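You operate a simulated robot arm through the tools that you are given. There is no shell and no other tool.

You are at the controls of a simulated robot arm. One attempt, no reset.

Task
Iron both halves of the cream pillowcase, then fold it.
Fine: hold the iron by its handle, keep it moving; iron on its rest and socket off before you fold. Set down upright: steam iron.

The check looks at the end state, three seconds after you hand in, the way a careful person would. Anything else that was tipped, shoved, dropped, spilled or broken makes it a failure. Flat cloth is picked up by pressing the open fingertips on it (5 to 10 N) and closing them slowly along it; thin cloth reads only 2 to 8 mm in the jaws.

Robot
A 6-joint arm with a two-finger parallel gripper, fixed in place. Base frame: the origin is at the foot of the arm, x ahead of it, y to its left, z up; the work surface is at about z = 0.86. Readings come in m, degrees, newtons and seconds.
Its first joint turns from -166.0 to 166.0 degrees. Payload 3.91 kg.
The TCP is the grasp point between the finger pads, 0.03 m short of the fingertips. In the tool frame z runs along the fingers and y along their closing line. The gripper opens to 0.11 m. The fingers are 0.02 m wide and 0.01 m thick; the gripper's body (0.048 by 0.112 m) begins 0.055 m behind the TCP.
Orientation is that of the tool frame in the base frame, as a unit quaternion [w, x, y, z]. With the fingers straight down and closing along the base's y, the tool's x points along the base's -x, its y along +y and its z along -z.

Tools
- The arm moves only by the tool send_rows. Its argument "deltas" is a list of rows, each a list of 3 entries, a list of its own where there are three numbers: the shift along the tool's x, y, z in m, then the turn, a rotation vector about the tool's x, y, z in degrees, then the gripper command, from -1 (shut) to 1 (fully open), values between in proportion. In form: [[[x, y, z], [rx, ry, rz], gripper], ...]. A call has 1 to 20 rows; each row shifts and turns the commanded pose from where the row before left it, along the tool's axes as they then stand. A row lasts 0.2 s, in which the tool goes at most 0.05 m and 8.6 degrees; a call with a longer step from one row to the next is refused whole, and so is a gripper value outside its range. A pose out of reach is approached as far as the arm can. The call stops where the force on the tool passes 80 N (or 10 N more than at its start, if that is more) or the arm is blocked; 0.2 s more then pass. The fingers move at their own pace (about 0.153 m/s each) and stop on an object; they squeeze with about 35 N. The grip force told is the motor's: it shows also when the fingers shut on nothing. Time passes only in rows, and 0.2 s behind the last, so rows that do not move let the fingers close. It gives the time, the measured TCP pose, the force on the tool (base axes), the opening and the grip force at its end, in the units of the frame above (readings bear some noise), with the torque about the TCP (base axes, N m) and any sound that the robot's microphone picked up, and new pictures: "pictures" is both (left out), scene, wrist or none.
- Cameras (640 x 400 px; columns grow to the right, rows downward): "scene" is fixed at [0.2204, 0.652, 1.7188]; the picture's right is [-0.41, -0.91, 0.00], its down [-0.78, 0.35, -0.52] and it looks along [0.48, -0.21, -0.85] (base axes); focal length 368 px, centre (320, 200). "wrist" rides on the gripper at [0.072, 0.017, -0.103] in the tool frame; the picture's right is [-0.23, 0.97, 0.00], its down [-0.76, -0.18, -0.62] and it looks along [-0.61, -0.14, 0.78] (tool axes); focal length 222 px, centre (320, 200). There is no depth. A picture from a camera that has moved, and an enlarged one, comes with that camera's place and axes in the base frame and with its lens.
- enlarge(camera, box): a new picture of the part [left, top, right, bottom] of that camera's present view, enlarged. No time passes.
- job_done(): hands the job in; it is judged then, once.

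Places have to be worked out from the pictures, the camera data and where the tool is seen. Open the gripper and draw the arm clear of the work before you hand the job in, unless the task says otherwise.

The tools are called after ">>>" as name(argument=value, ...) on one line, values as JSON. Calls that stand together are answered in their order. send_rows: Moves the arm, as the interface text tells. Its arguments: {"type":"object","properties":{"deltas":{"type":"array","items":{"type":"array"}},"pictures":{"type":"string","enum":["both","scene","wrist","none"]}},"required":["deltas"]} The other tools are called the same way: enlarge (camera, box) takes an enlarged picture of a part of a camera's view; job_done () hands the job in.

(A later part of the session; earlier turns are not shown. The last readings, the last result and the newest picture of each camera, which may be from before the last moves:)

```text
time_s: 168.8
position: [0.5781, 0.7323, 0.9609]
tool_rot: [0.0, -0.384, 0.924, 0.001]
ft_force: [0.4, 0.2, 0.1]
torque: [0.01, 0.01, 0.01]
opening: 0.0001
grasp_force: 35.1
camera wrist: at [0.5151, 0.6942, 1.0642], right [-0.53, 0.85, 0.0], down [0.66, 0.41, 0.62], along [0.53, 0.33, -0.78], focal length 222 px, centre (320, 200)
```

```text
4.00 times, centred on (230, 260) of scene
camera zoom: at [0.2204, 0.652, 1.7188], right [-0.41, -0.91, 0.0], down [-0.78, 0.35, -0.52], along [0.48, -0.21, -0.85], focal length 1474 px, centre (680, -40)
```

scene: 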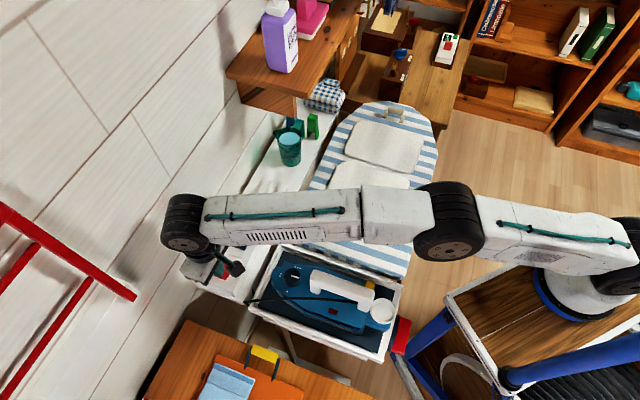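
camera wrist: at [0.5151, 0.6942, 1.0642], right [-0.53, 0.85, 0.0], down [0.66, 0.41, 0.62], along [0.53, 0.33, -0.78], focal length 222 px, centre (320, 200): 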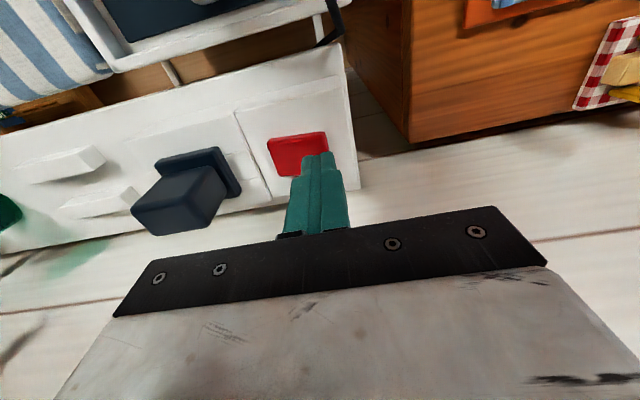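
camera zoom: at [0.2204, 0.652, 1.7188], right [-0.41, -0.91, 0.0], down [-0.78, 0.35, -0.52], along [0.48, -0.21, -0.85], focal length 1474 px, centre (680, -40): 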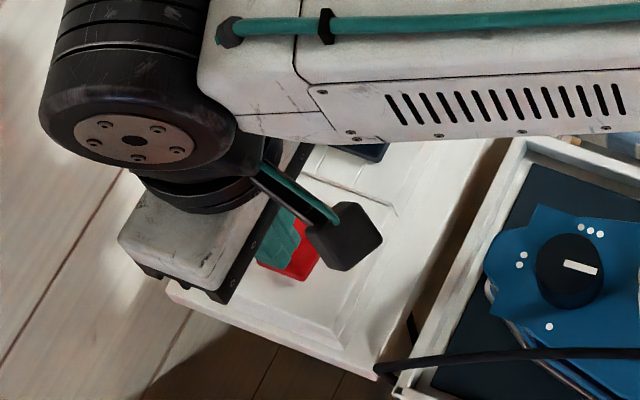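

The tips are right over the rocker's far end, about 1 cm above it. I'll press down slowly and watch the force.

>>> send_rows(deltas=[[[0, 0, 0.005], [0, 0, 0], -1], [[0, 0, 0.003], [0, 0, 0], -1], [[0, 0, 0.003], [0, 0, 0], -1]], pictures="none")

```text
time_s: 169.6
position: [0.5781, 0.7338, 0.9507]
tool_rot: [0.0, -0.384, 0.923, 0.001]
ft_force: [-0.9, 0.5, 0.6]
torque: [0.0, 0.0, -0.01]
opening: 0.0
grasp_force: 34.8
```

No contact yet with the tips at z ≈ 0.921. I'll continue down in 2 mm steps.

>>> send_rows(deltas=[[[0, 0, 0.002], [0, 0, 0], -1], [[0, 0, 0.002], [0, 0, 0], -1], [[0, 0, 0.002], [0, 0, 0], -1]], pictures="none")

```text
time_s: 170.4
position: [0.5772, 0.7356, 0.9434]
tool_rot: [0.0, -0.384, 0.923, 0.001]
ft_force: [-2.2, -0.4, 1.2]
torque: [-0.05, 0.06, -0.01]
opening: 0.0001
grasp_force: 35.2
```

The tips are at about 0.913 with only slight force. I'll check the view before going further.

>>> enlarge(camera="wrist", box=[220, 60, 440, 240])

>>> enlarge(camera="scene", box=[190, 230, 280, 310])

```text
2.22 times, centred on (330, 150) of wrist
camera zoom: at [0.5149, 0.695, 1.0467], right [-0.53, 0.85, 0.0], down [0.66, 0.41, 0.62], along [0.53, 0.33, -0.78], focal length 494 px, centre (298, 311)
```

zoom: 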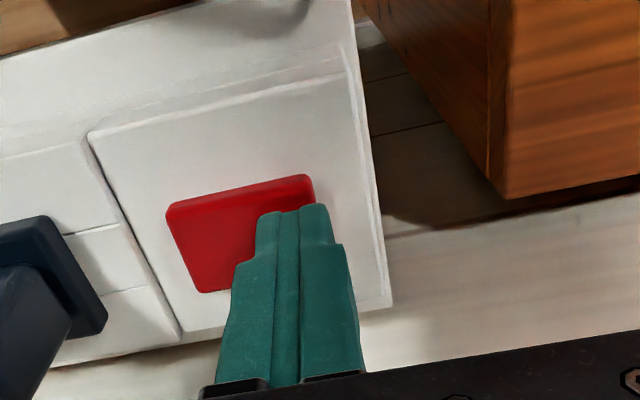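

```text
5.00 times, centred on (235, 270) of scene
camera zoom: at [0.2204, 0.652, 1.7188], right [-0.41, -0.91, 0.0], down [-0.78, 0.35, -0.52], along [0.48, -0.21, -0.85], focal length 1842 px, centre (745, -150)
```

zoom: 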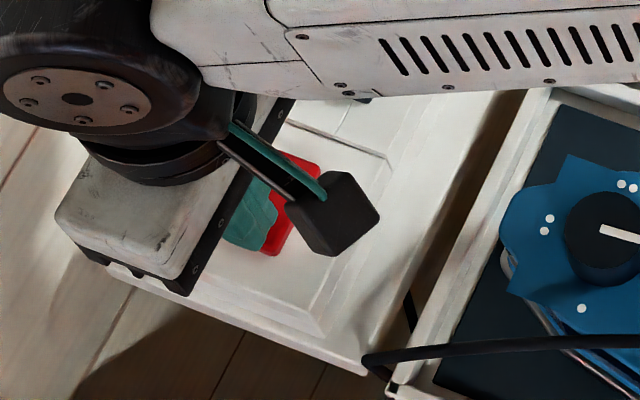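

The tips are over the far end of the rocker. I'll press further in 1.5 mm steps.

>>> send_rows(deltas=[[[0, 0, 0.0015], [0, 0, 0], -1], [[0, 0, 0.0015], [0, 0, 0], -1]], pictures="wrist")

>>> enlarge(camera="wrist", box=[220, 60, 440, 240])

```text
time_s: 171.0
position: [0.5768, 0.7359, 0.9425]
tool_rot: [0.0, -0.384, 0.923, 0.0]
ft_force: [-9.6, 0.9, 12.7]
torque: [-0.11, 0.25, -0.08]
opening: 0.0
grasp_force: 35.4
camera wrist: at [0.5138, 0.6958, 1.045], right [-0.53, 0.85, 0.0], down [0.66, 0.41, 0.62], along [0.53, 0.33, -0.78], focal length 222 px, centre (320, 200)
```

wrist: 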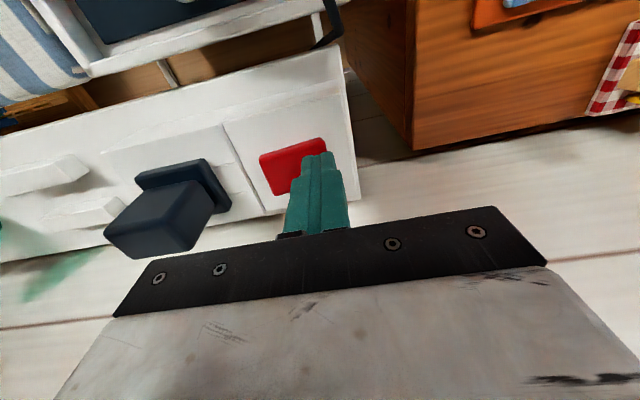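

```text
2.22 times, centred on (330, 150) of wrist
camera zoom: at [0.5138, 0.6958, 1.045], right [-0.53, 0.85, 0.0], down [0.66, 0.41, 0.62], along [0.53, 0.33, -0.78], focal length 494 px, centre (298, 311)
```

zoom: 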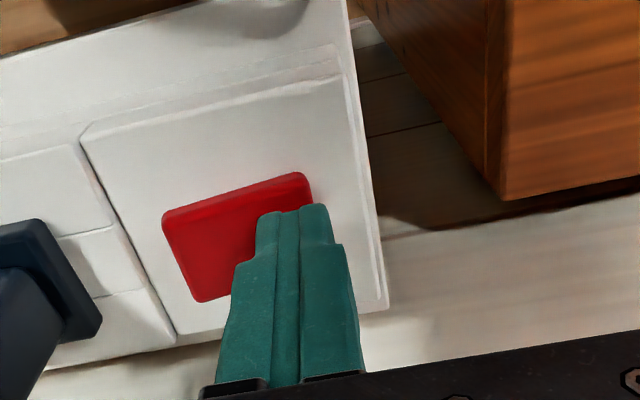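

The force reached about 13 N with a sideways component, and the plug-side end of the rocker looks higher now. I'll lift off and look at how the rocker sits.

>>> send_rows(deltas=[[[0, 0, -0.01], [0, 0, 0], -1], [[0, 0, -0.03], [0, 0, 0], -1], [[0.04, 0, -0.02], [0, 0, 0], -1], [[0.045, 0, -0.02], [0, 0, 0], -1], [[0.045, 0, 0], [0, 0, 0], -1], [[0.045, 0, 0], [0, 0, 0], -1]])

>>> enlarge(camera="scene", box=[195, 240, 255, 295])

>>> enlarge(camera="wrist", box=[220, 100, 440, 240])

```text
time_s: 172.4
position: [0.4536, 0.6113, 1.0176]
tool_rot: [0.0, -0.383, 0.924, 0.001]
ft_force: [0.7, 0.3, -1.3]
torque: [-0.03, 0.02, 0.0]
opening: 0.0001
grasp_force: 34.4
camera wrist: at [0.3908, 0.5712, 1.1213], right [-0.53, 0.85, 0.0], down [0.66, 0.41, 0.62], along [0.53, 0.33, -0.78], focal length 222 px, centre (320, 200)
```

scene: 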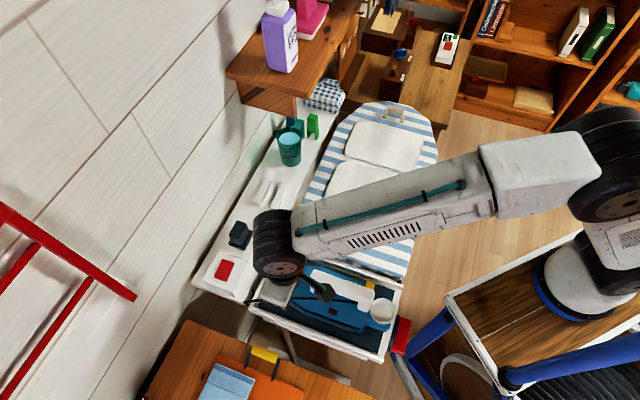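
wrist: 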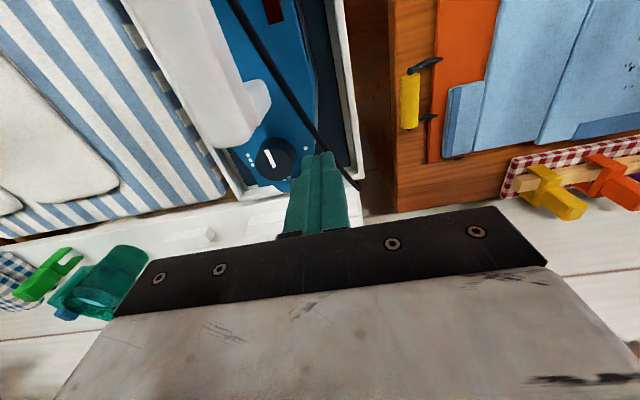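

```text
7.27 times, centred on (225, 268) of scene
camera zoom: at [0.2204, 0.652, 1.7188], right [-0.41, -0.91, 0.0], down [-0.78, 0.35, -0.52], along [0.48, -0.21, -0.85], focal length 2679 px, centre (1011, -291)
```

zoom: 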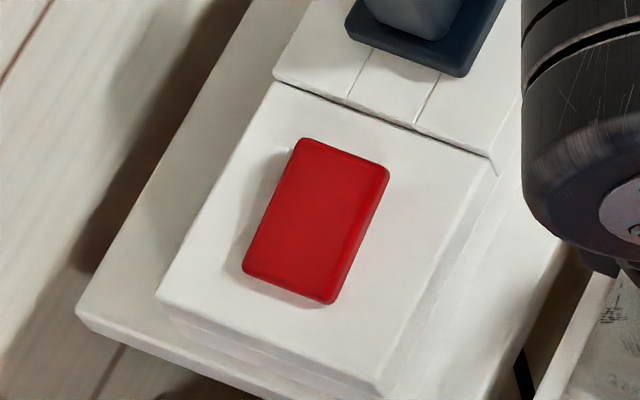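

```text
2.86 times, centred on (330, 170) of wrist
camera zoom: at [0.3908, 0.5712, 1.1213], right [-0.53, 0.85, 0.0], down [0.66, 0.41, 0.62], along [0.53, 0.33, -0.78], focal length 635 px, centre (291, 286)
```

zoom: 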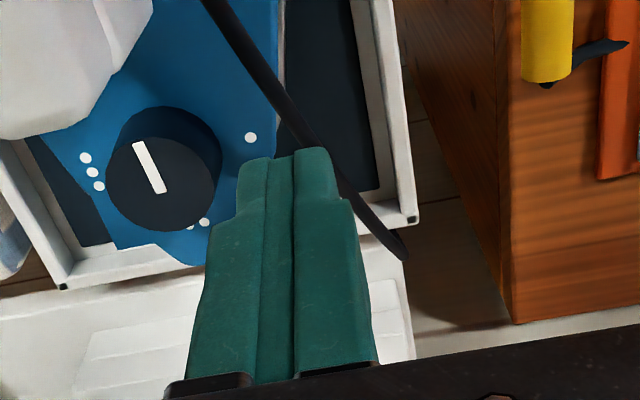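

The rocker has flipped: the far end is down and the plug-side end is up, so the socket is off. Now for folding, I'll rise and move over the free edge of the near half (u ≈ 0.69, v ≈ 0.21), opening the fingers partly.

>>> send_rows(deltas=[[[0, 0, -0.04], [0, 0, 0], -0.3], [[0, 0, -0.03], [0, 0, 0], -0.3], [[0.008, -0.036, 0], [0, 0, 0], -0.3], [[0.008, -0.036, 0], [0, 0, 0], -0.3], [[0.008, -0.036, 0], [0, 0, 0], -0.3], [[0.008, -0.036, 0], [0, 0, 0], -0.3], [[0.008, -0.036, 0], [0, 0, 0], -0.3], [[0.008, -0.036, 0], [0, 0, 0], -0.3], [[0.008, -0.036, 0], [0, 0, 0], -0.3], [[0.007, -0.036, 0], [0, 0, 0], -0.3], [[0, -0.0335, 0], [0, 0, 0], -0.3], [[0, 0, 0.04], [0, 0, 0], -0.3], [[0, 0, 0.04], [0, 0, 0], -0.3], [[0, 0, 0], [0, 0, 0], -0.3]])

>>> enlarge(camera="scene", box=[300, 100, 450, 260])

>>> enlarge(camera="wrist", box=[120, 0, 520, 240])

```text
time_s: 175.4
position: [0.6389, 0.3363, 1.0076]
tool_rot: [0.001, -0.383, 0.924, 0.001]
ft_force: [0.3, 0.3, -0.2]
torque: [-0.03, -0.01, -0.01]
opening: 0.0385
grasp_force: 0.0
camera wrist: at [0.576, 0.2981, 1.1117], right [-0.53, 0.85, 0.0], down [0.66, 0.41, 0.62], along [0.53, 0.33, -0.78], focal length 222 px, centre (320, 200)
```

scene: 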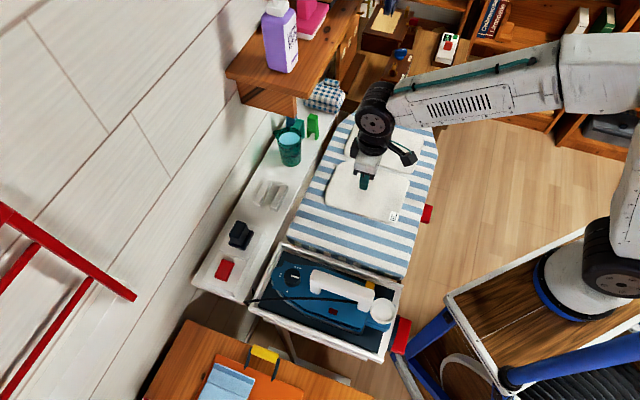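
wrist: 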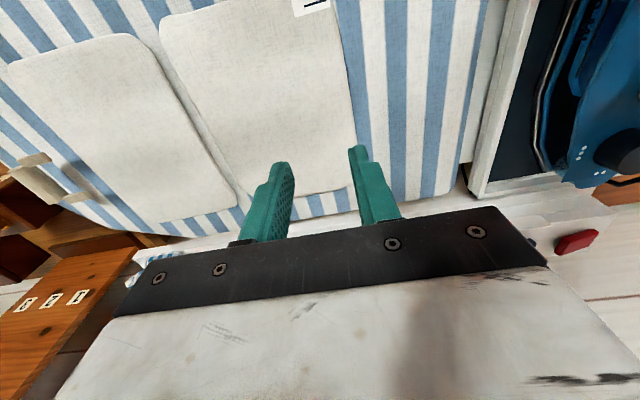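

```text
2.50 times, centred on (375, 180) of scene
camera zoom: at [0.2204, 0.652, 1.7188], right [-0.41, -0.91, 0.0], down [-0.78, 0.35, -0.52], along [0.48, -0.21, -0.85], focal length 921 px, centre (182, 250)
```

zoom: 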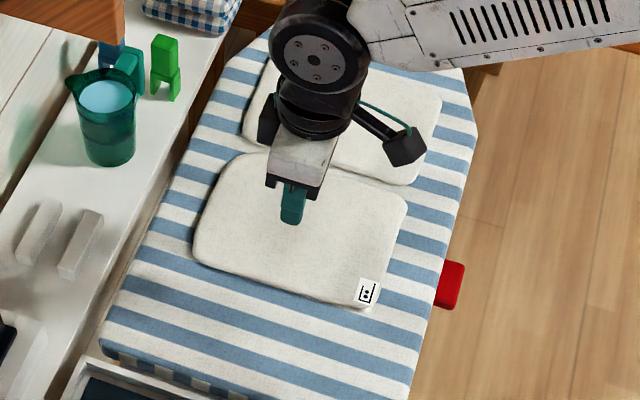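

```text
1.60 times, centred on (320, 120) of wrist
camera zoom: at [0.576, 0.2981, 1.1117], right [-0.53, 0.85, 0.0], down [0.66, 0.41, 0.62], along [0.53, 0.33, -0.78], focal length 355 px, centre (320, 328)
```

zoom: 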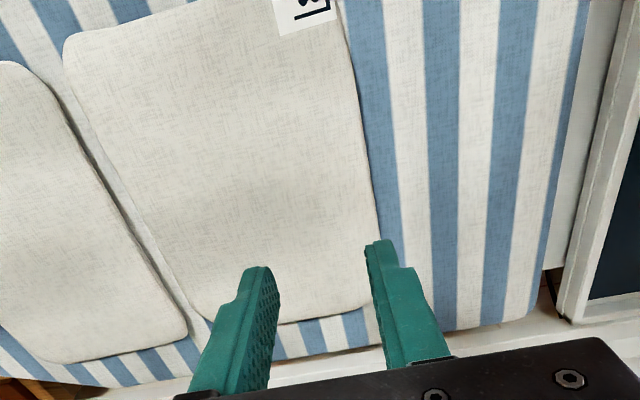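

The near edge of the cloth lies at v ≈ 0.181 and the seam at about 0.35. With the TCP at v ≈ 0.214, both fingertips are over cloth just inside the edge. I'll descend close to it.

>>> send_rows(deltas=[[[0, 0, 0.04], [0, 0, 0], -0.25], [[0, 0, 0.04], [0, 0, 0], -0.25], [[0, 0, 0.02], [0, 0, 0], -0.25], [[0, 0, 0.004], [0, 0, 0], -0.25], [[0, 0, 0], [0, 0, 0], -0.25]], pictures="wrist")

>>> enlarge(camera="wrist", box=[200, 80, 460, 240])

```text
time_s: 176.6
position: [0.6381, 0.3393, 0.9062]
tool_rot: [0.0, -0.383, 0.924, 0.001]
ft_force: [0.4, 0.7, -0.9]
torque: [0.01, -0.02, 0.03]
opening: 0.0413
grasp_force: 0.0
camera wrist: at [0.5742, 0.2999, 1.0087], right [-0.53, 0.85, 0.0], down [0.66, 0.41, 0.62], along [0.53, 0.33, -0.78], focal length 222 px, centre (320, 200)
```

wrist: 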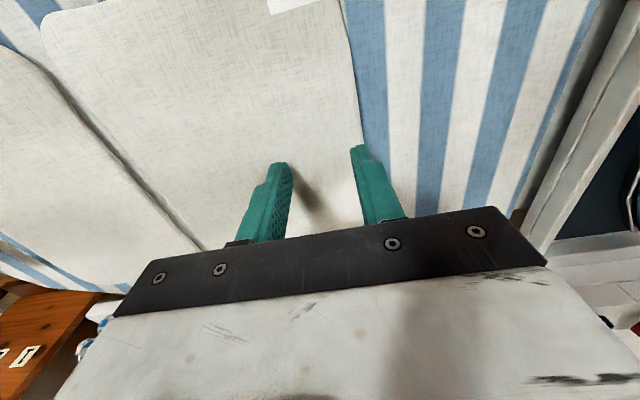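

```text
2.46 times, centred on (330, 160) of wrist
camera zoom: at [0.5742, 0.2999, 1.0087], right [-0.53, 0.85, 0.0], down [0.66, 0.41, 0.62], along [0.53, 0.33, -0.78], focal length 547 px, centre (295, 298)
```

zoom: 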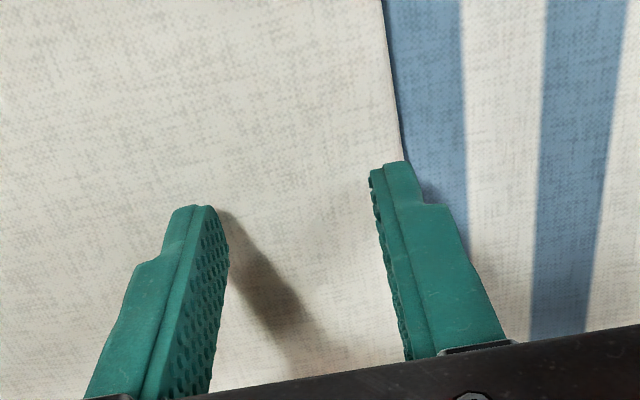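

The outer fingertip is right at the cloth's edge. I'll shift 6 mm inward and press down in small steps.

>>> send_rows(deltas=[[[0, -0.006, 0], [0, 0, 0], -0.25], [[0, 0, 0.003], [0, 0, 0], -0.25], [[0, 0, 0.003], [0, 0, 0], -0.25], [[0, 0, 0.002], [0, 0, 0], -0.25]], pictures="none")

```text
time_s: 177.7
position: [0.6415, 0.3355, 0.9043]
tool_rot: [0.003, -0.384, 0.924, 0.001]
ft_force: [-16.9, -13.9, 33.0]
torque: [-0.66, 0.46, -0.14]
opening: 0.0411
grasp_force: 0.1
stopped in row 4: the force on the tool passed its limit at 83 N (the readings are from after the stop); the commanded pose is now the measured one
```

Contact came earlier than expected and was stiff (stopped, now 33 N). I'll back off about 2 mm and check the force and the cloth.

>>> send_rows(deltas=[[[0, 0, -0.002], [0, 0, 0], -0.25], [[0, 0, 0], [0, 0, 0], -0.25]])

>>> enlarge(camera="scene", box=[300, 100, 450, 260])

>>> enlarge(camera="wrist", box=[200, 80, 460, 240])

```text
time_s: 178.3
position: [0.6413, 0.3379, 0.9037]
tool_rot: [0.003, -0.382, 0.924, 0.001]
ft_force: [-3.4, -5.7, 10.6]
torque: [-0.33, 0.09, -0.07]
opening: 0.0418
grasp_force: 0.3
camera wrist: at [0.5794, 0.2971, 1.0062], right [-0.53, 0.85, 0.0], down [0.66, 0.41, 0.63], along [0.53, 0.33, -0.78], focal length 222 px, centre (320, 200)
```

scene: 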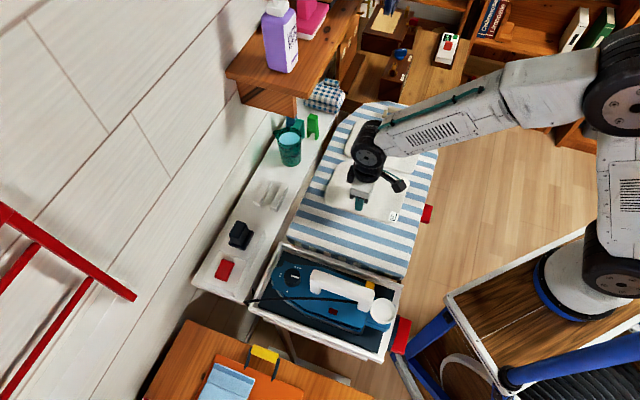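
wrist: 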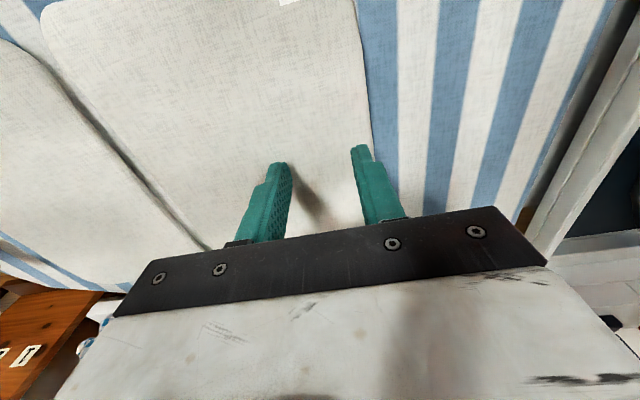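

```text
2.50 times, centred on (375, 180) of scene
camera zoom: at [0.2204, 0.652, 1.7188], right [-0.41, -0.91, 0.0], down [-0.78, 0.35, -0.52], along [0.48, -0.21, -0.85], focal length 921 px, centre (182, 250)
```

zoom: 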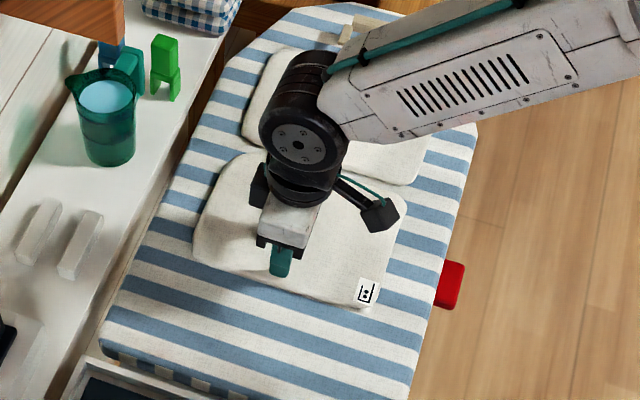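

```text
2.46 times, centred on (330, 160) of wrist
camera zoom: at [0.5794, 0.2971, 1.0062], right [-0.53, 0.85, 0.0], down [0.66, 0.41, 0.63], along [0.53, 0.33, -0.78], focal length 547 px, centre (295, 298)
```

zoom: 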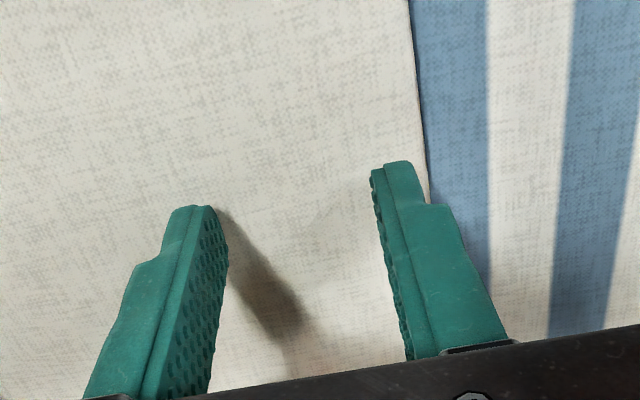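

Both fingertips rest on the cloth with about 10 N. I'll close them slowly along it to pinch a fold.

>>> send_rows(deltas=[[[0, 0, -0.0003], [0, 0, 0], -0.3], [[0, 0, 0], [0, 0, 0], -0.35], [[0, 0, 0], [0, 0, 0], -0.4], [[0, 0, 0], [0, 0, 0], -0.45], [[0, 0, 0], [0, 0, 0], -0.5], [[0, 0, 0], [0, 0, 0], -0.55], [[0, 0, 0], [0, 0, 0], -0.6], [[0, 0, 0], [0, 0, 0], -0.65], [[0, 0, 0], [0, 0, 0], -0.7], [[0, 0, 0], [0, 0, 0], -0.75], [[0, 0, 0], [0, 0, 0], -0.8], [[0, 0, 0], [0, 0, 0], -0.85], [[0, 0, 0], [0, 0, 0], -0.9], [[0, 0, 0], [0, 0, 0], -0.95], [[0, 0, 0], [0, 0, 0], -1], [[0, 0, 0], [0, 0, 0], -1], [[0, 0, 0], [0, 0, 0], -1]], pictures="wrist")

>>> enlarge(camera="wrist", box=[200, 80, 460, 240])

```text
time_s: 181.9
position: [0.6435, 0.3369, 0.904]
tool_rot: [0.003, -0.383, 0.924, 0.002]
ft_force: [0.3, 1.4, 0.3]
torque: [-0.01, 0.01, 0.0]
opening: 0.0
grasp_force: 35.0
camera wrist: at [0.5798, 0.2967, 1.0065], right [-0.53, 0.85, 0.0], down [0.66, 0.41, 0.63], along [0.53, 0.33, -0.78], focal length 222 px, centre (320, 200)
```

wrist: 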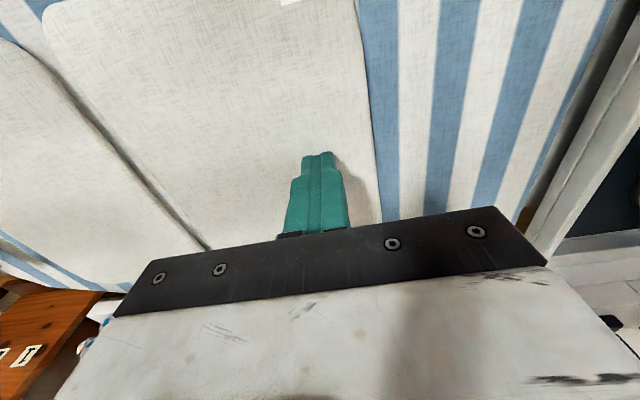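

```text
2.46 times, centred on (330, 160) of wrist
camera zoom: at [0.5798, 0.2967, 1.0065], right [-0.53, 0.85, 0.0], down [0.66, 0.41, 0.63], along [0.53, 0.33, -0.78], focal length 547 px, centre (295, 298)
```

zoom: 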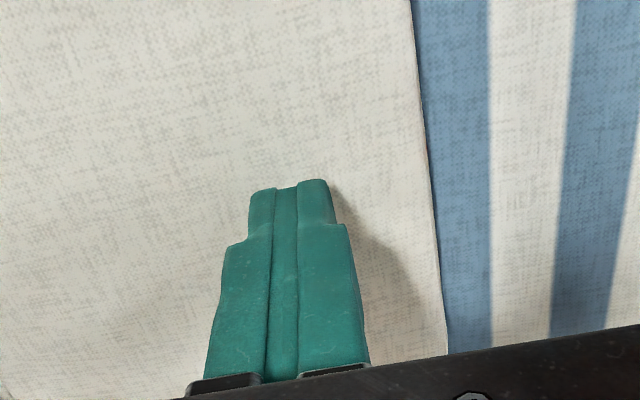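

The jaws shut on nothing; the pressing force had faded by the end. I'll reopen, press to a steady 8 N or so, and close in stages while holding the force.

>>> send_rows(deltas=[[[0, 0, -0.006], [0, 0, 0], -1], [[0, -0.003, 0], [0, 0, 0], -0.1], [[0, 0, 0], [0, 0, 0], -0.1], [[0, 0, 0], [0, 0, 0], -0.1], [[0, 0, 0.003], [0, 0, 0], -0.1], [[0, 0, 0.0015], [0, 0, 0], -0.1]], pictures="none")

```text
time_s: 183.3
position: [0.6446, 0.3352, 0.9042]
tool_rot: [0.004, -0.384, 0.924, 0.002]
ft_force: [-0.1, -0.3, -0.2]
torque: [0.0, -0.04, -0.01]
opening: 0.0498
grasp_force: 0.1
```

The fingers are open at 50 mm and just above the cloth with zero force. I'll go down 1 mm at a time.

>>> send_rows(deltas=[[[0, 0, 0.001], [0, 0, 0], -0.1], [[0, 0, 0], [0, 0, 0], -0.1]], pictures="none")

>>> send_rows(deltas=[[[0, 0, 0.0007], [0, 0, 0], -0.1], [[0, 0, 0], [0, 0, 0], -0.1]], pictures="none")

```text
time_s: 183.9
position: [0.6447, 0.3339, 0.9037]
tool_rot: [0.003, -0.384, 0.923, 0.003]
ft_force: [0.2, -0.3, -0.2]
torque: [0.01, 0.02, 0.01]
opening: 0.0498
grasp_force: 0.0
```

```text
time_s: 184.5
position: [0.6448, 0.3334, 0.9047]
tool_rot: [0.003, -0.384, 0.923, 0.002]
ft_force: [-0.5, -0.4, 0.8]
torque: [-0.07, -0.03, 0.01]
opening: 0.0497
grasp_force: 0.5
```

Contact is just starting (0.8 N). I'll go down another 0.7 mm twice.

>>> send_rows(deltas=[[[0, 0, 0.0007], [0, 0, 0], -0.1], [[0, 0, 0], [0, 0, 0], -0.1]], pictures="none")

>>> send_rows(deltas=[[[0, 0, 0.0005], [0, 0, 0], -0.1], [[0, 0, 0], [0, 0, 0], -0.1]], pictures="none")

```text
time_s: 185.1
position: [0.6439, 0.3334, 0.9048]
tool_rot: [0.003, -0.384, 0.924, 0.003]
ft_force: [-6.1, -2.2, 16.0]
torque: [-0.26, 0.2, -0.09]
opening: 0.0495
grasp_force: 0.1
```

```text
time_s: 185.7
position: [0.6439, 0.3338, 0.9038]
tool_rot: [0.003, -0.383, 0.924, 0.002]
ft_force: [-5.5, -2.8, 23.1]
torque: [-0.34, 0.18, -0.08]
opening: 0.0495
grasp_force: 0.1
```

It's stiff: 16 N, then 23 N. I'll raise 0.9 mm to about 8 N and close the first stage slowly.

>>> send_rows(deltas=[[[0, 0, -0.0009], [0, 0, 0], -0.1], [[0, 0, 0], [0, 0, 0], -0.14], [[0, 0, 0], [0, 0, 0], -0.18], [[0, 0, 0], [0, 0, 0], -0.22]], pictures="none")

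```text
time_s: 186.7
position: [0.6443, 0.3333, 0.9037]
tool_rot: [0.003, -0.383, 0.924, 0.001]
ft_force: [-0.7, -4.3, 18.6]
torque: [-0.26, 0.04, -0.02]
opening: 0.0489
grasp_force: 5.8
```

The fingers now meet resistance along the cloth (5.8 N grip), so friction is engaging. I'll ease slightly and keep closing slowly.

>>> send_rows(deltas=[[[0, 0, -0.0004], [0, 0, 0], -0.26], [[0, 0, 0], [0, 0, 0], -0.3], [[0, 0, 0], [0, 0, 0], -0.34], [[0, 0, 0], [0, 0, 0], -0.38]], pictures="none")

```text
time_s: 187.7
position: [0.6449, 0.3333, 0.9044]
tool_rot: [0.003, -0.384, 0.924, 0.002]
ft_force: [5.2, -6.5, 12.6]
torque: [-0.4, -0.18, 0.02]
opening: 0.0377
grasp_force: 3.0
```

>>> send_rows(deltas=[[[0, 0, 0], [0, 0, 0], -0.42], [[0, 0, 0], [0, 0, 0], -0.46], [[0, 0, 0], [0, 0, 0], -0.5], [[0, 0, 0], [0, 0, 0], -0.54]], pictures="wrist")

>>> enlarge(camera="wrist", box=[200, 80, 460, 240])

```text
time_s: 188.7
position: [0.6451, 0.3346, 0.9045]
tool_rot: [0.003, -0.383, 0.924, 0.002]
ft_force: [2.9, -4.0, 10.7]
torque: [-0.31, -0.11, 0.01]
opening: 0.0281
grasp_force: 3.1
camera wrist: at [0.5815, 0.2939, 1.0063], right [-0.53, 0.85, 0.0], down [0.66, 0.41, 0.63], along [0.53, 0.33, -0.78], focal length 222 px, centre (320, 200)
```

wrist: 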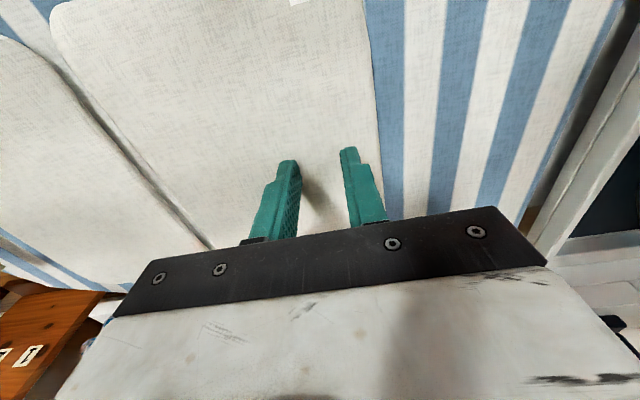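

```text
2.46 times, centred on (330, 160) of wrist
camera zoom: at [0.5815, 0.2939, 1.0063], right [-0.53, 0.85, 0.0], down [0.66, 0.41, 0.63], along [0.53, 0.33, -0.78], focal length 547 px, centre (295, 298)
```

zoom: 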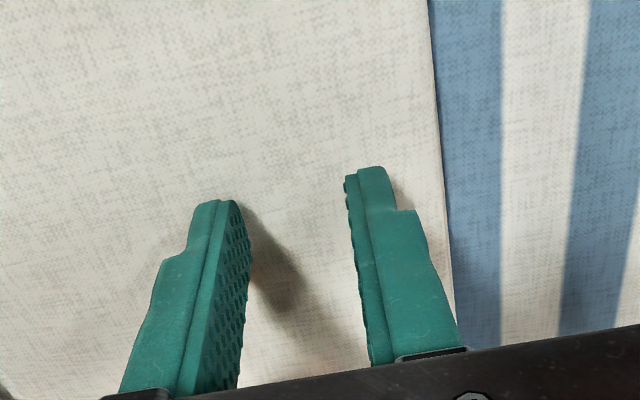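

Force is steady at 10.7 N. I'll ease a hair and close the rest of the way slowly.

>>> send_rows(deltas=[[[0, 0, -0.0001], [0, 0, 0], -0.58], [[0, 0, 0], [0, 0, 0], -0.62], [[0, 0, 0], [0, 0, 0], -0.66], [[0, 0, 0], [0, 0, 0], -0.7], [[0, 0, 0], [0, 0, 0], -0.74]], pictures="none")

>>> send_rows(deltas=[[[0, 0, 0], [0, 0, 0], -0.78], [[0, 0, 0], [0, 0, 0], -0.82], [[0, 0, 0], [0, 0, 0], -0.86], [[0, 0, 0], [0, 0, 0], -0.9]], pictures="none")

```text
time_s: 189.9
position: [0.6453, 0.334, 0.9042]
tool_rot: [0.004, -0.383, 0.924, 0.002]
ft_force: [2.6, -3.3, 7.7]
torque: [-0.18, -0.05, 0.05]
opening: 0.0164
grasp_force: 1.8
```

```text
time_s: 190.9
position: [0.644, 0.3346, 0.9038]
tool_rot: [0.003, -0.384, 0.924, 0.002]
ft_force: [1.6, -1.6, 7.5]
torque: [-0.12, 0.0, -0.02]
opening: 0.0073
grasp_force: 1.7
```

The force is 7.5 N with the opening at 7 mm. I'll finish closing and see whether something stays between the pads.

>>> send_rows(deltas=[[[0, 0, 0], [0, 0, 0], -0.94], [[0, 0, 0], [0, 0, 0], -0.97], [[0, 0, 0], [0, 0, 0], -1], [[0, 0, 0], [0, 0, 0], -1], [[0, 0, 0], [0, 0, 0], -1]], pictures="wrist")

>>> enlarge(camera="wrist", box=[200, 80, 460, 240])

```text
time_s: 192.1
position: [0.6444, 0.3344, 0.9045]
tool_rot: [0.003, -0.383, 0.924, 0.002]
ft_force: [-2.2, 0.6, 5.9]
torque: [-0.04, 0.08, -0.01]
opening: 0.0
grasp_force: 35.1
camera wrist: at [0.5816, 0.2941, 1.0063], right [-0.53, 0.85, 0.0], down [0.66, 0.41, 0.63], along [0.53, 0.33, -0.78], focal length 222 px, centre (320, 200)
```

wrist: 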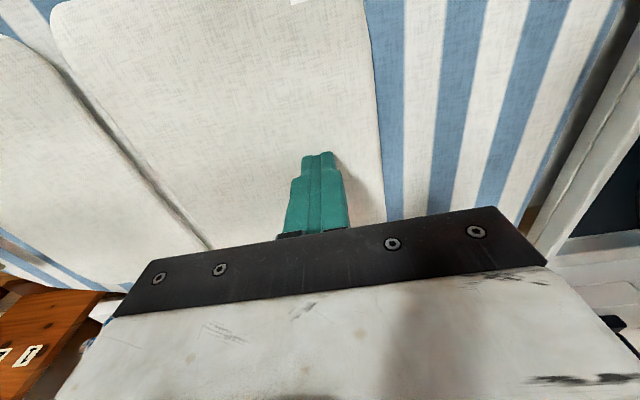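

```text
2.46 times, centred on (330, 160) of wrist
camera zoom: at [0.5816, 0.2941, 1.0063], right [-0.53, 0.85, 0.0], down [0.66, 0.41, 0.63], along [0.53, 0.33, -0.78], focal length 547 px, centre (295, 298)
```

zoom: 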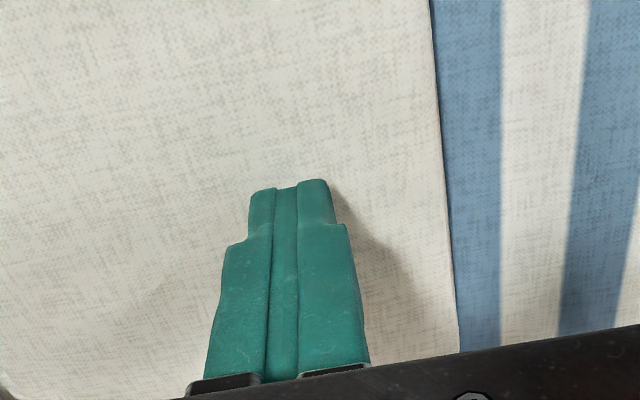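

The jaws shut on nothing again. I'll lift a little and look closely at the cloth's edge to see how it's built.

>>> send_rows(deltas=[[[0, 0, -0.03], [0, 0, 0], -0.5], [[0.02, 0.03, -0.03], [0, 0, 0], -0.5], [[0.03, 0.03, -0.02], [0, 0, 0], -0.5]])

>>> enlarge(camera="scene", box=[320, 180, 410, 230])

>>> enlarge(camera="scene", box=[340, 120, 425, 190])

>>> enlarge(camera="wrist", box=[80, 40, 340, 240])

```text
time_s: 192.9
position: [0.5661, 0.3411, 0.9818]
tool_rot: [0.002, -0.384, 0.923, 0.002]
ft_force: [0.5, -0.5, 0.0]
torque: [0.0, 0.06, -0.04]
opening: 0.0277
grasp_force: 0.0
camera wrist: at [0.5026, 0.3013, 1.0842], right [-0.53, 0.85, 0.0], down [0.66, 0.41, 0.63], along [0.53, 0.33, -0.78], focal length 222 px, centre (320, 200)
```

scene: 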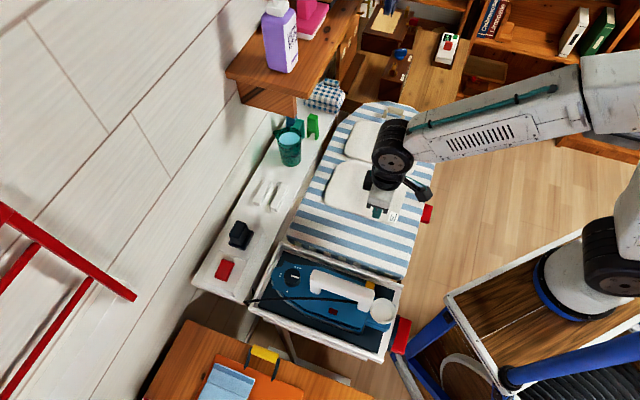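
wrist: 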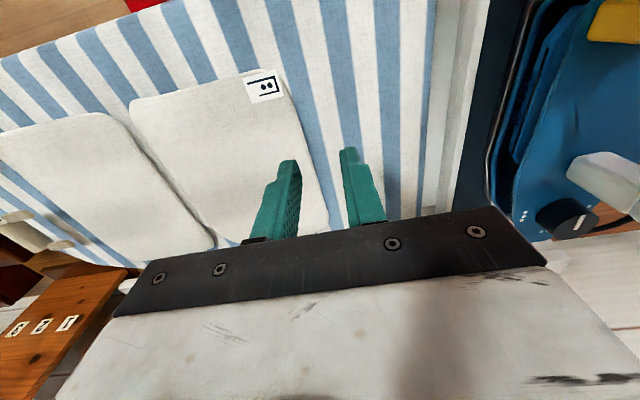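

```text
7.11 times, centred on (365, 205) of scene
camera zoom: at [0.2204, 0.652, 1.7188], right [-0.41, -0.91, 0.0], down [-0.78, 0.35, -0.52], along [0.48, -0.21, -0.85], focal length 2620 px, centre (0, 164)
```

zoom: 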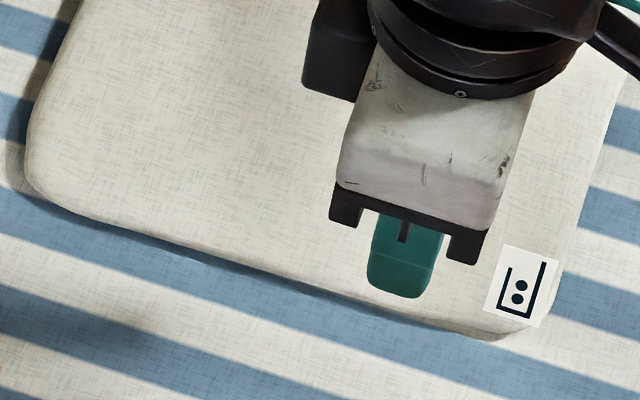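

```text
5.71 times, centred on (382, 155) of scene
camera zoom: at [0.2204, 0.652, 1.7188], right [-0.41, -0.91, 0.0], down [-0.78, 0.35, -0.52], along [0.48, -0.21, -0.85], focal length 2105 px, centre (-37, 457)
```

zoom: 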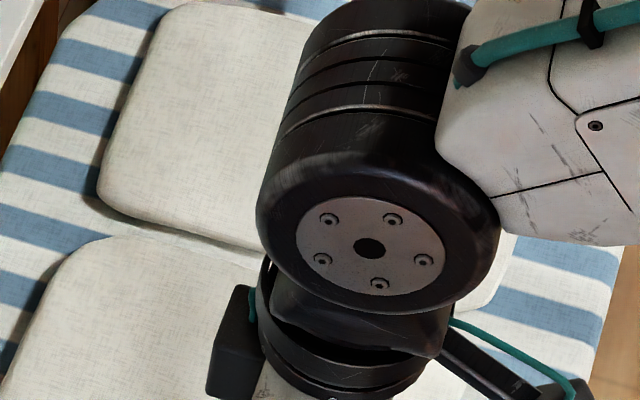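

```text
2.00 times, centred on (210, 140) of wrist
camera zoom: at [0.5026, 0.3013, 1.0842], right [-0.53, 0.85, 0.0], down [0.66, 0.41, 0.63], along [0.53, 0.33, -0.78], focal length 444 px, centre (540, 320)
```

zoom: 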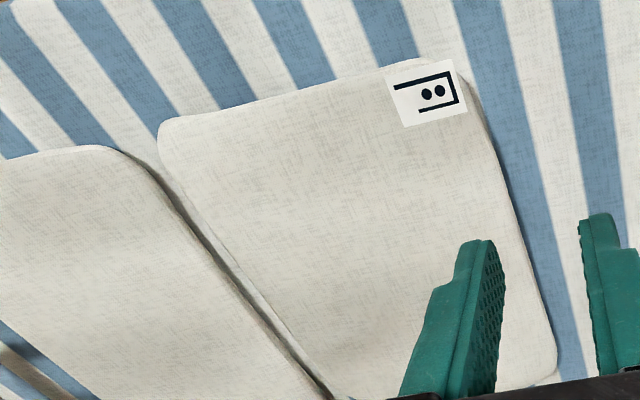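

The torque readings show only one finger was bearing on the cloth, and the tool picked up a 0.4° tilt from the hard stop. Closing parallel to the fold line (along u) is also better, because the pinch can then pivot as the half swings over. I'll level the tool, rise, and yaw it -90°.

>>> send_rows(deltas=[[[0, 0, -0.03], [0.08, 0.41, 0], -0.3], [[0, 0, -0.02], [0, 0, 0], -0.3], [[0, 0, 0], [0, 0, 8.2], -0.3], [[0, 0, 0], [0, 0, 8.2], -0.3], [[0, 0, 0], [0, 0, 8.2], -0.3], [[0, 0, 0], [0, 0, 8.2], -0.3], [[0, 0, 0], [0, 0, 8.2], -0.3], [[0, 0, 0], [0, 0, 8.2], -0.3], [[0, 0, 0], [0, 0, 8.2], -0.3], [[0, 0, 0], [0, 0, 8.2], -0.3], [[0, 0, 0], [0, 0, 8.2], -0.3], [[0, 0, 0], [0, 0, 8.2], -0.3], [[0, 0, 0], [0, 0, 8.0], -0.3], [[0, 0, 0], [0, 0, 0], -0.3]])

```text
time_s: 195.9
position: [0.5668, 0.3407, 1.0341]
tool_rot: [0.0, 0.383, 0.924, 0.0]
ft_force: [0.1, -0.2, -0.2]
torque: [0.05, 0.01, 0.01]
opening: 0.0385
grasp_force: 0.1
camera wrist: at [0.5279, 0.4039, 1.1359], right [0.85, 0.53, 0.0], down [0.41, -0.66, 0.62], along [0.33, -0.53, -0.78], focal length 222 px, centre (320, 200)
```

scene: 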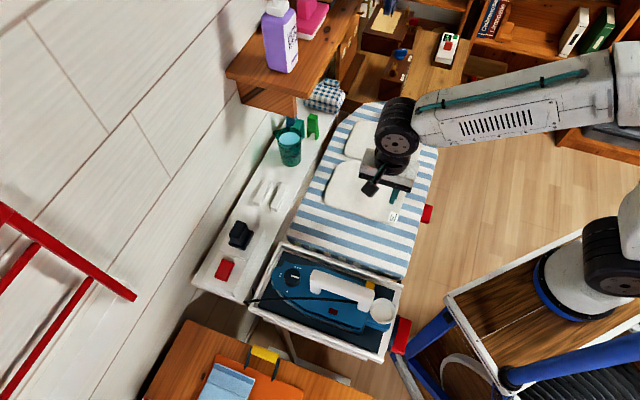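
wrist: 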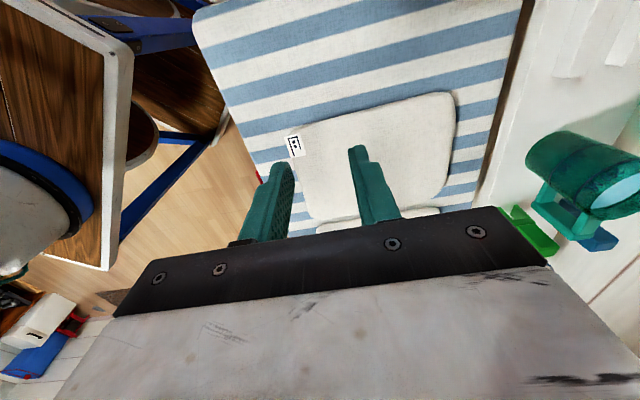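

The tool is level and closing along u. I'll move over the middle of the free edge (u ≈ 0.69, v ≈ 0.203) and descend to just above the cloth.

>>> send_rows(deltas=[[[-0.0215, 0.024, 0], [0, 0, 0], -0.1], [[-0.0215, 0.024, 0], [0, 0, 0], -0.1], [[0, 0, 0.04], [0, 0, 0], -0.1], [[0, 0, 0.04], [0, 0, 0], -0.1], [[0, 0, 0.03], [0, 0, 0], -0.1], [[0, 0, 0.012], [0, 0, 0], -0.1], [[0, 0, 0], [0, 0, 0], -0.1]])

>>> enlarge(camera="wrist", box=[180, 60, 460, 240])

```text
time_s: 197.5
position: [0.6302, 0.3421, 0.9108]
tool_rot: [-0.001, 0.382, 0.924, 0.0]
ft_force: [-0.2, 0.4, 0.5]
torque: [-0.02, 0.02, -0.07]
opening: 0.0493
grasp_force: 0.1
camera wrist: at [0.5912, 0.4054, 1.0144], right [0.85, 0.53, 0.0], down [0.41, -0.66, 0.62], along [0.33, -0.53, -0.78], focal length 222 px, centre (320, 200)
```

scene: 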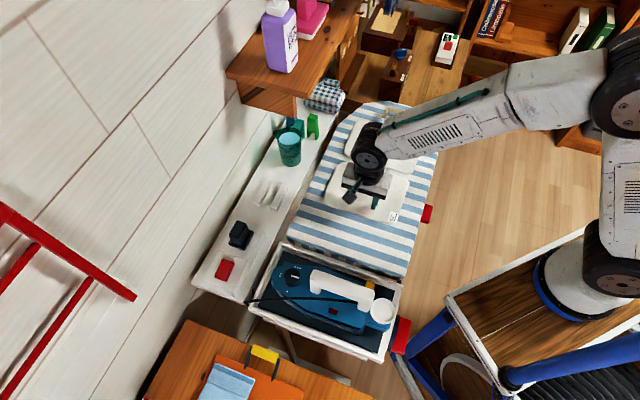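
wrist: 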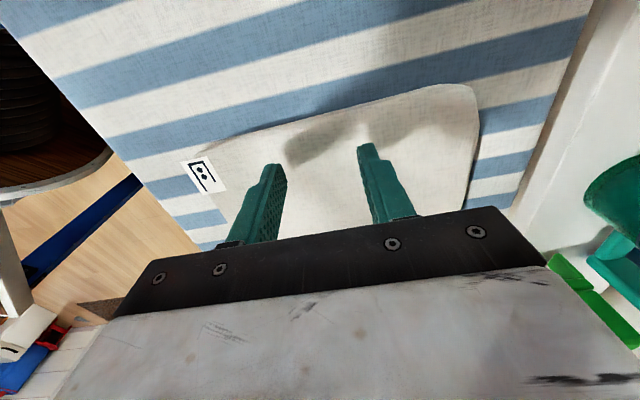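

```text
2.22 times, centred on (320, 150) of wrist
camera zoom: at [0.5912, 0.4054, 1.0144], right [0.85, 0.53, 0.0], down [0.41, -0.66, 0.62], along [0.33, -0.53, -0.78], focal length 494 px, centre (320, 311)
```

zoom: 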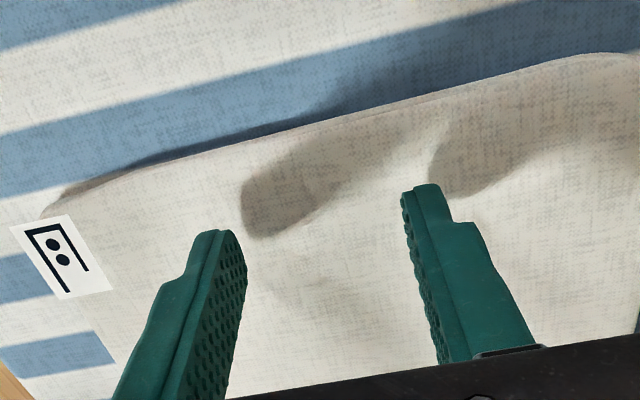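

The fingertips are over cloth near the edge. I'll descend 4 mm, then in sub-millimetre steps until I read 6-8 N.

>>> send_rows(deltas=[[[0, 0, 0.002], [0, 0, 0], -0.1], [[0, 0, 0.002], [0, 0, 0], -0.1], [[0, 0, 0.001], [0, 0, 0], -0.1]], pictures="none")

>>> send_rows(deltas=[[[0, 0, 0.0007], [0, 0, 0], -0.1], [[0, 0, 0], [0, 0, 0], -0.1]], pictures="none")

>>> send_rows(deltas=[[[0, 0, 0.0006], [0, 0, 0], -0.1], [[0, 0, 0], [0, 0, 0], -0.1]], pictures="none")

```text
time_s: 198.3
position: [0.6309, 0.3428, 0.9056]
tool_rot: [0.0, 0.382, 0.924, 0.0]
ft_force: [0.4, -1.2, -0.7]
torque: [0.02, -0.04, 0.03]
opening: 0.0494
grasp_force: 0.2
```

```text
time_s: 198.9
position: [0.6309, 0.3438, 0.906]
tool_rot: [0.001, 0.382, 0.924, 0.0]
ft_force: [-0.2, 0.7, -0.5]
torque: [-0.01, 0.05, 0.01]
opening: 0.0496
grasp_force: 0.1
```

```text
time_s: 199.5
position: [0.6308, 0.3436, 0.9051]
tool_rot: [-0.001, 0.382, 0.924, 0.0]
ft_force: [0.0, 0.1, 0.1]
torque: [0.03, 0.01, 0.01]
opening: 0.0496
grasp_force: 0.1
```

No contact yet at z ≈ 0.905. I'll keep going in small steps.

>>> send_rows(deltas=[[[0, 0, 0.0007], [0, 0, 0], -0.1], [[0, 0, 0], [0, 0, 0], -0.1]], pictures="none")

>>> send_rows(deltas=[[[0, 0, 0.0006], [0, 0, 0], -0.1], [[0, 0, 0], [0, 0, 0], -0.1]], pictures="none")

>>> send_rows(deltas=[[[0, 0, 0.0005], [0, 0, 0], -0.1], [[0, 0, 0], [0, 0, 0], -0.1]], pictures="none")

```text
time_s: 200.1
position: [0.6315, 0.3432, 0.9054]
tool_rot: [0.001, 0.382, 0.924, 0.0]
ft_force: [-0.6, -0.2, 1.0]
torque: [0.02, -0.01, -0.01]
opening: 0.0494
grasp_force: 0.1
```

```text
time_s: 200.7
position: [0.6314, 0.3439, 0.9039]
tool_rot: [0.0, 0.382, 0.924, 0.0]
ft_force: [0.3, 0.1, 0.8]
torque: [0.02, -0.03, -0.01]
opening: 0.0493
grasp_force: 0.0
```

```text
time_s: 201.3
position: [0.6305, 0.3436, 0.9039]
tool_rot: [0.001, 0.382, 0.924, 0.0]
ft_force: [0.8, -2.6, 10.3]
torque: [-0.2, 0.03, 0.07]
opening: 0.0497
grasp_force: 0.1
```

Contact at 10 N, shared across both fingers this time. I'll begin closing slowly along the edge.

>>> send_rows(deltas=[[[0, 0, -0.0002], [0, 0, 0], -0.13], [[0, 0, 0], [0, 0, 0], -0.16], [[0, 0, 0], [0, 0, 0], -0.19], [[0, 0, 0], [0, 0, 0], -0.22]], pictures="none")

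>>> send_rows(deltas=[[[0, 0, 0], [0, 0, 0], -0.25], [[0, 0, 0], [0, 0, 0], -0.28], [[0, 0, 0], [0, 0, 0], -0.31], [[0, 0, 0], [0, 0, 0], -0.34]], pictures="wrist")

>>> enlarge(camera="wrist", box=[180, 60, 460, 240])

```text
time_s: 202.3
position: [0.6302, 0.3433, 0.9032]
tool_rot: [0.0, 0.382, 0.924, 0.0]
ft_force: [1.0, 1.0, 6.9]
torque: [0.06, -0.09, 0.02]
opening: 0.0446
grasp_force: 1.7
```

```text
time_s: 203.3
position: [0.6312, 0.3451, 0.9047]
tool_rot: [0.0, 0.382, 0.924, 0.0]
ft_force: [1.1, 3.4, 7.2]
torque: [0.11, -0.09, 0.01]
opening: 0.0381
grasp_force: 1.6
camera wrist: at [0.5918, 0.4073, 1.0067], right [0.85, 0.53, 0.0], down [0.41, -0.66, 0.62], along [0.33, -0.53, -0.78], focal length 222 px, centre (320, 200)
```

wrist: 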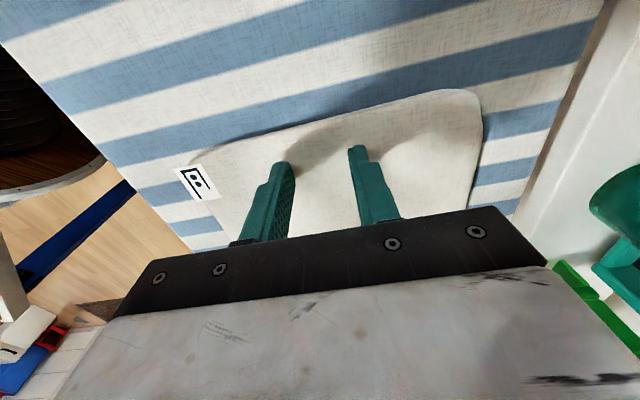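

```text
2.22 times, centred on (320, 150) of wrist
camera zoom: at [0.5918, 0.4073, 1.0067], right [0.85, 0.53, 0.0], down [0.41, -0.66, 0.62], along [0.33, -0.53, -0.78], focal length 494 px, centre (320, 311)
```

zoom: 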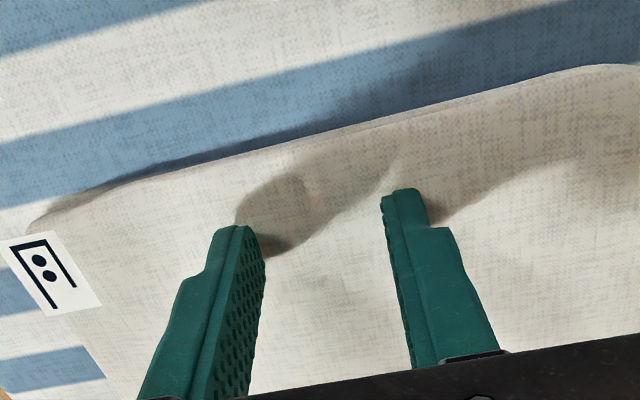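

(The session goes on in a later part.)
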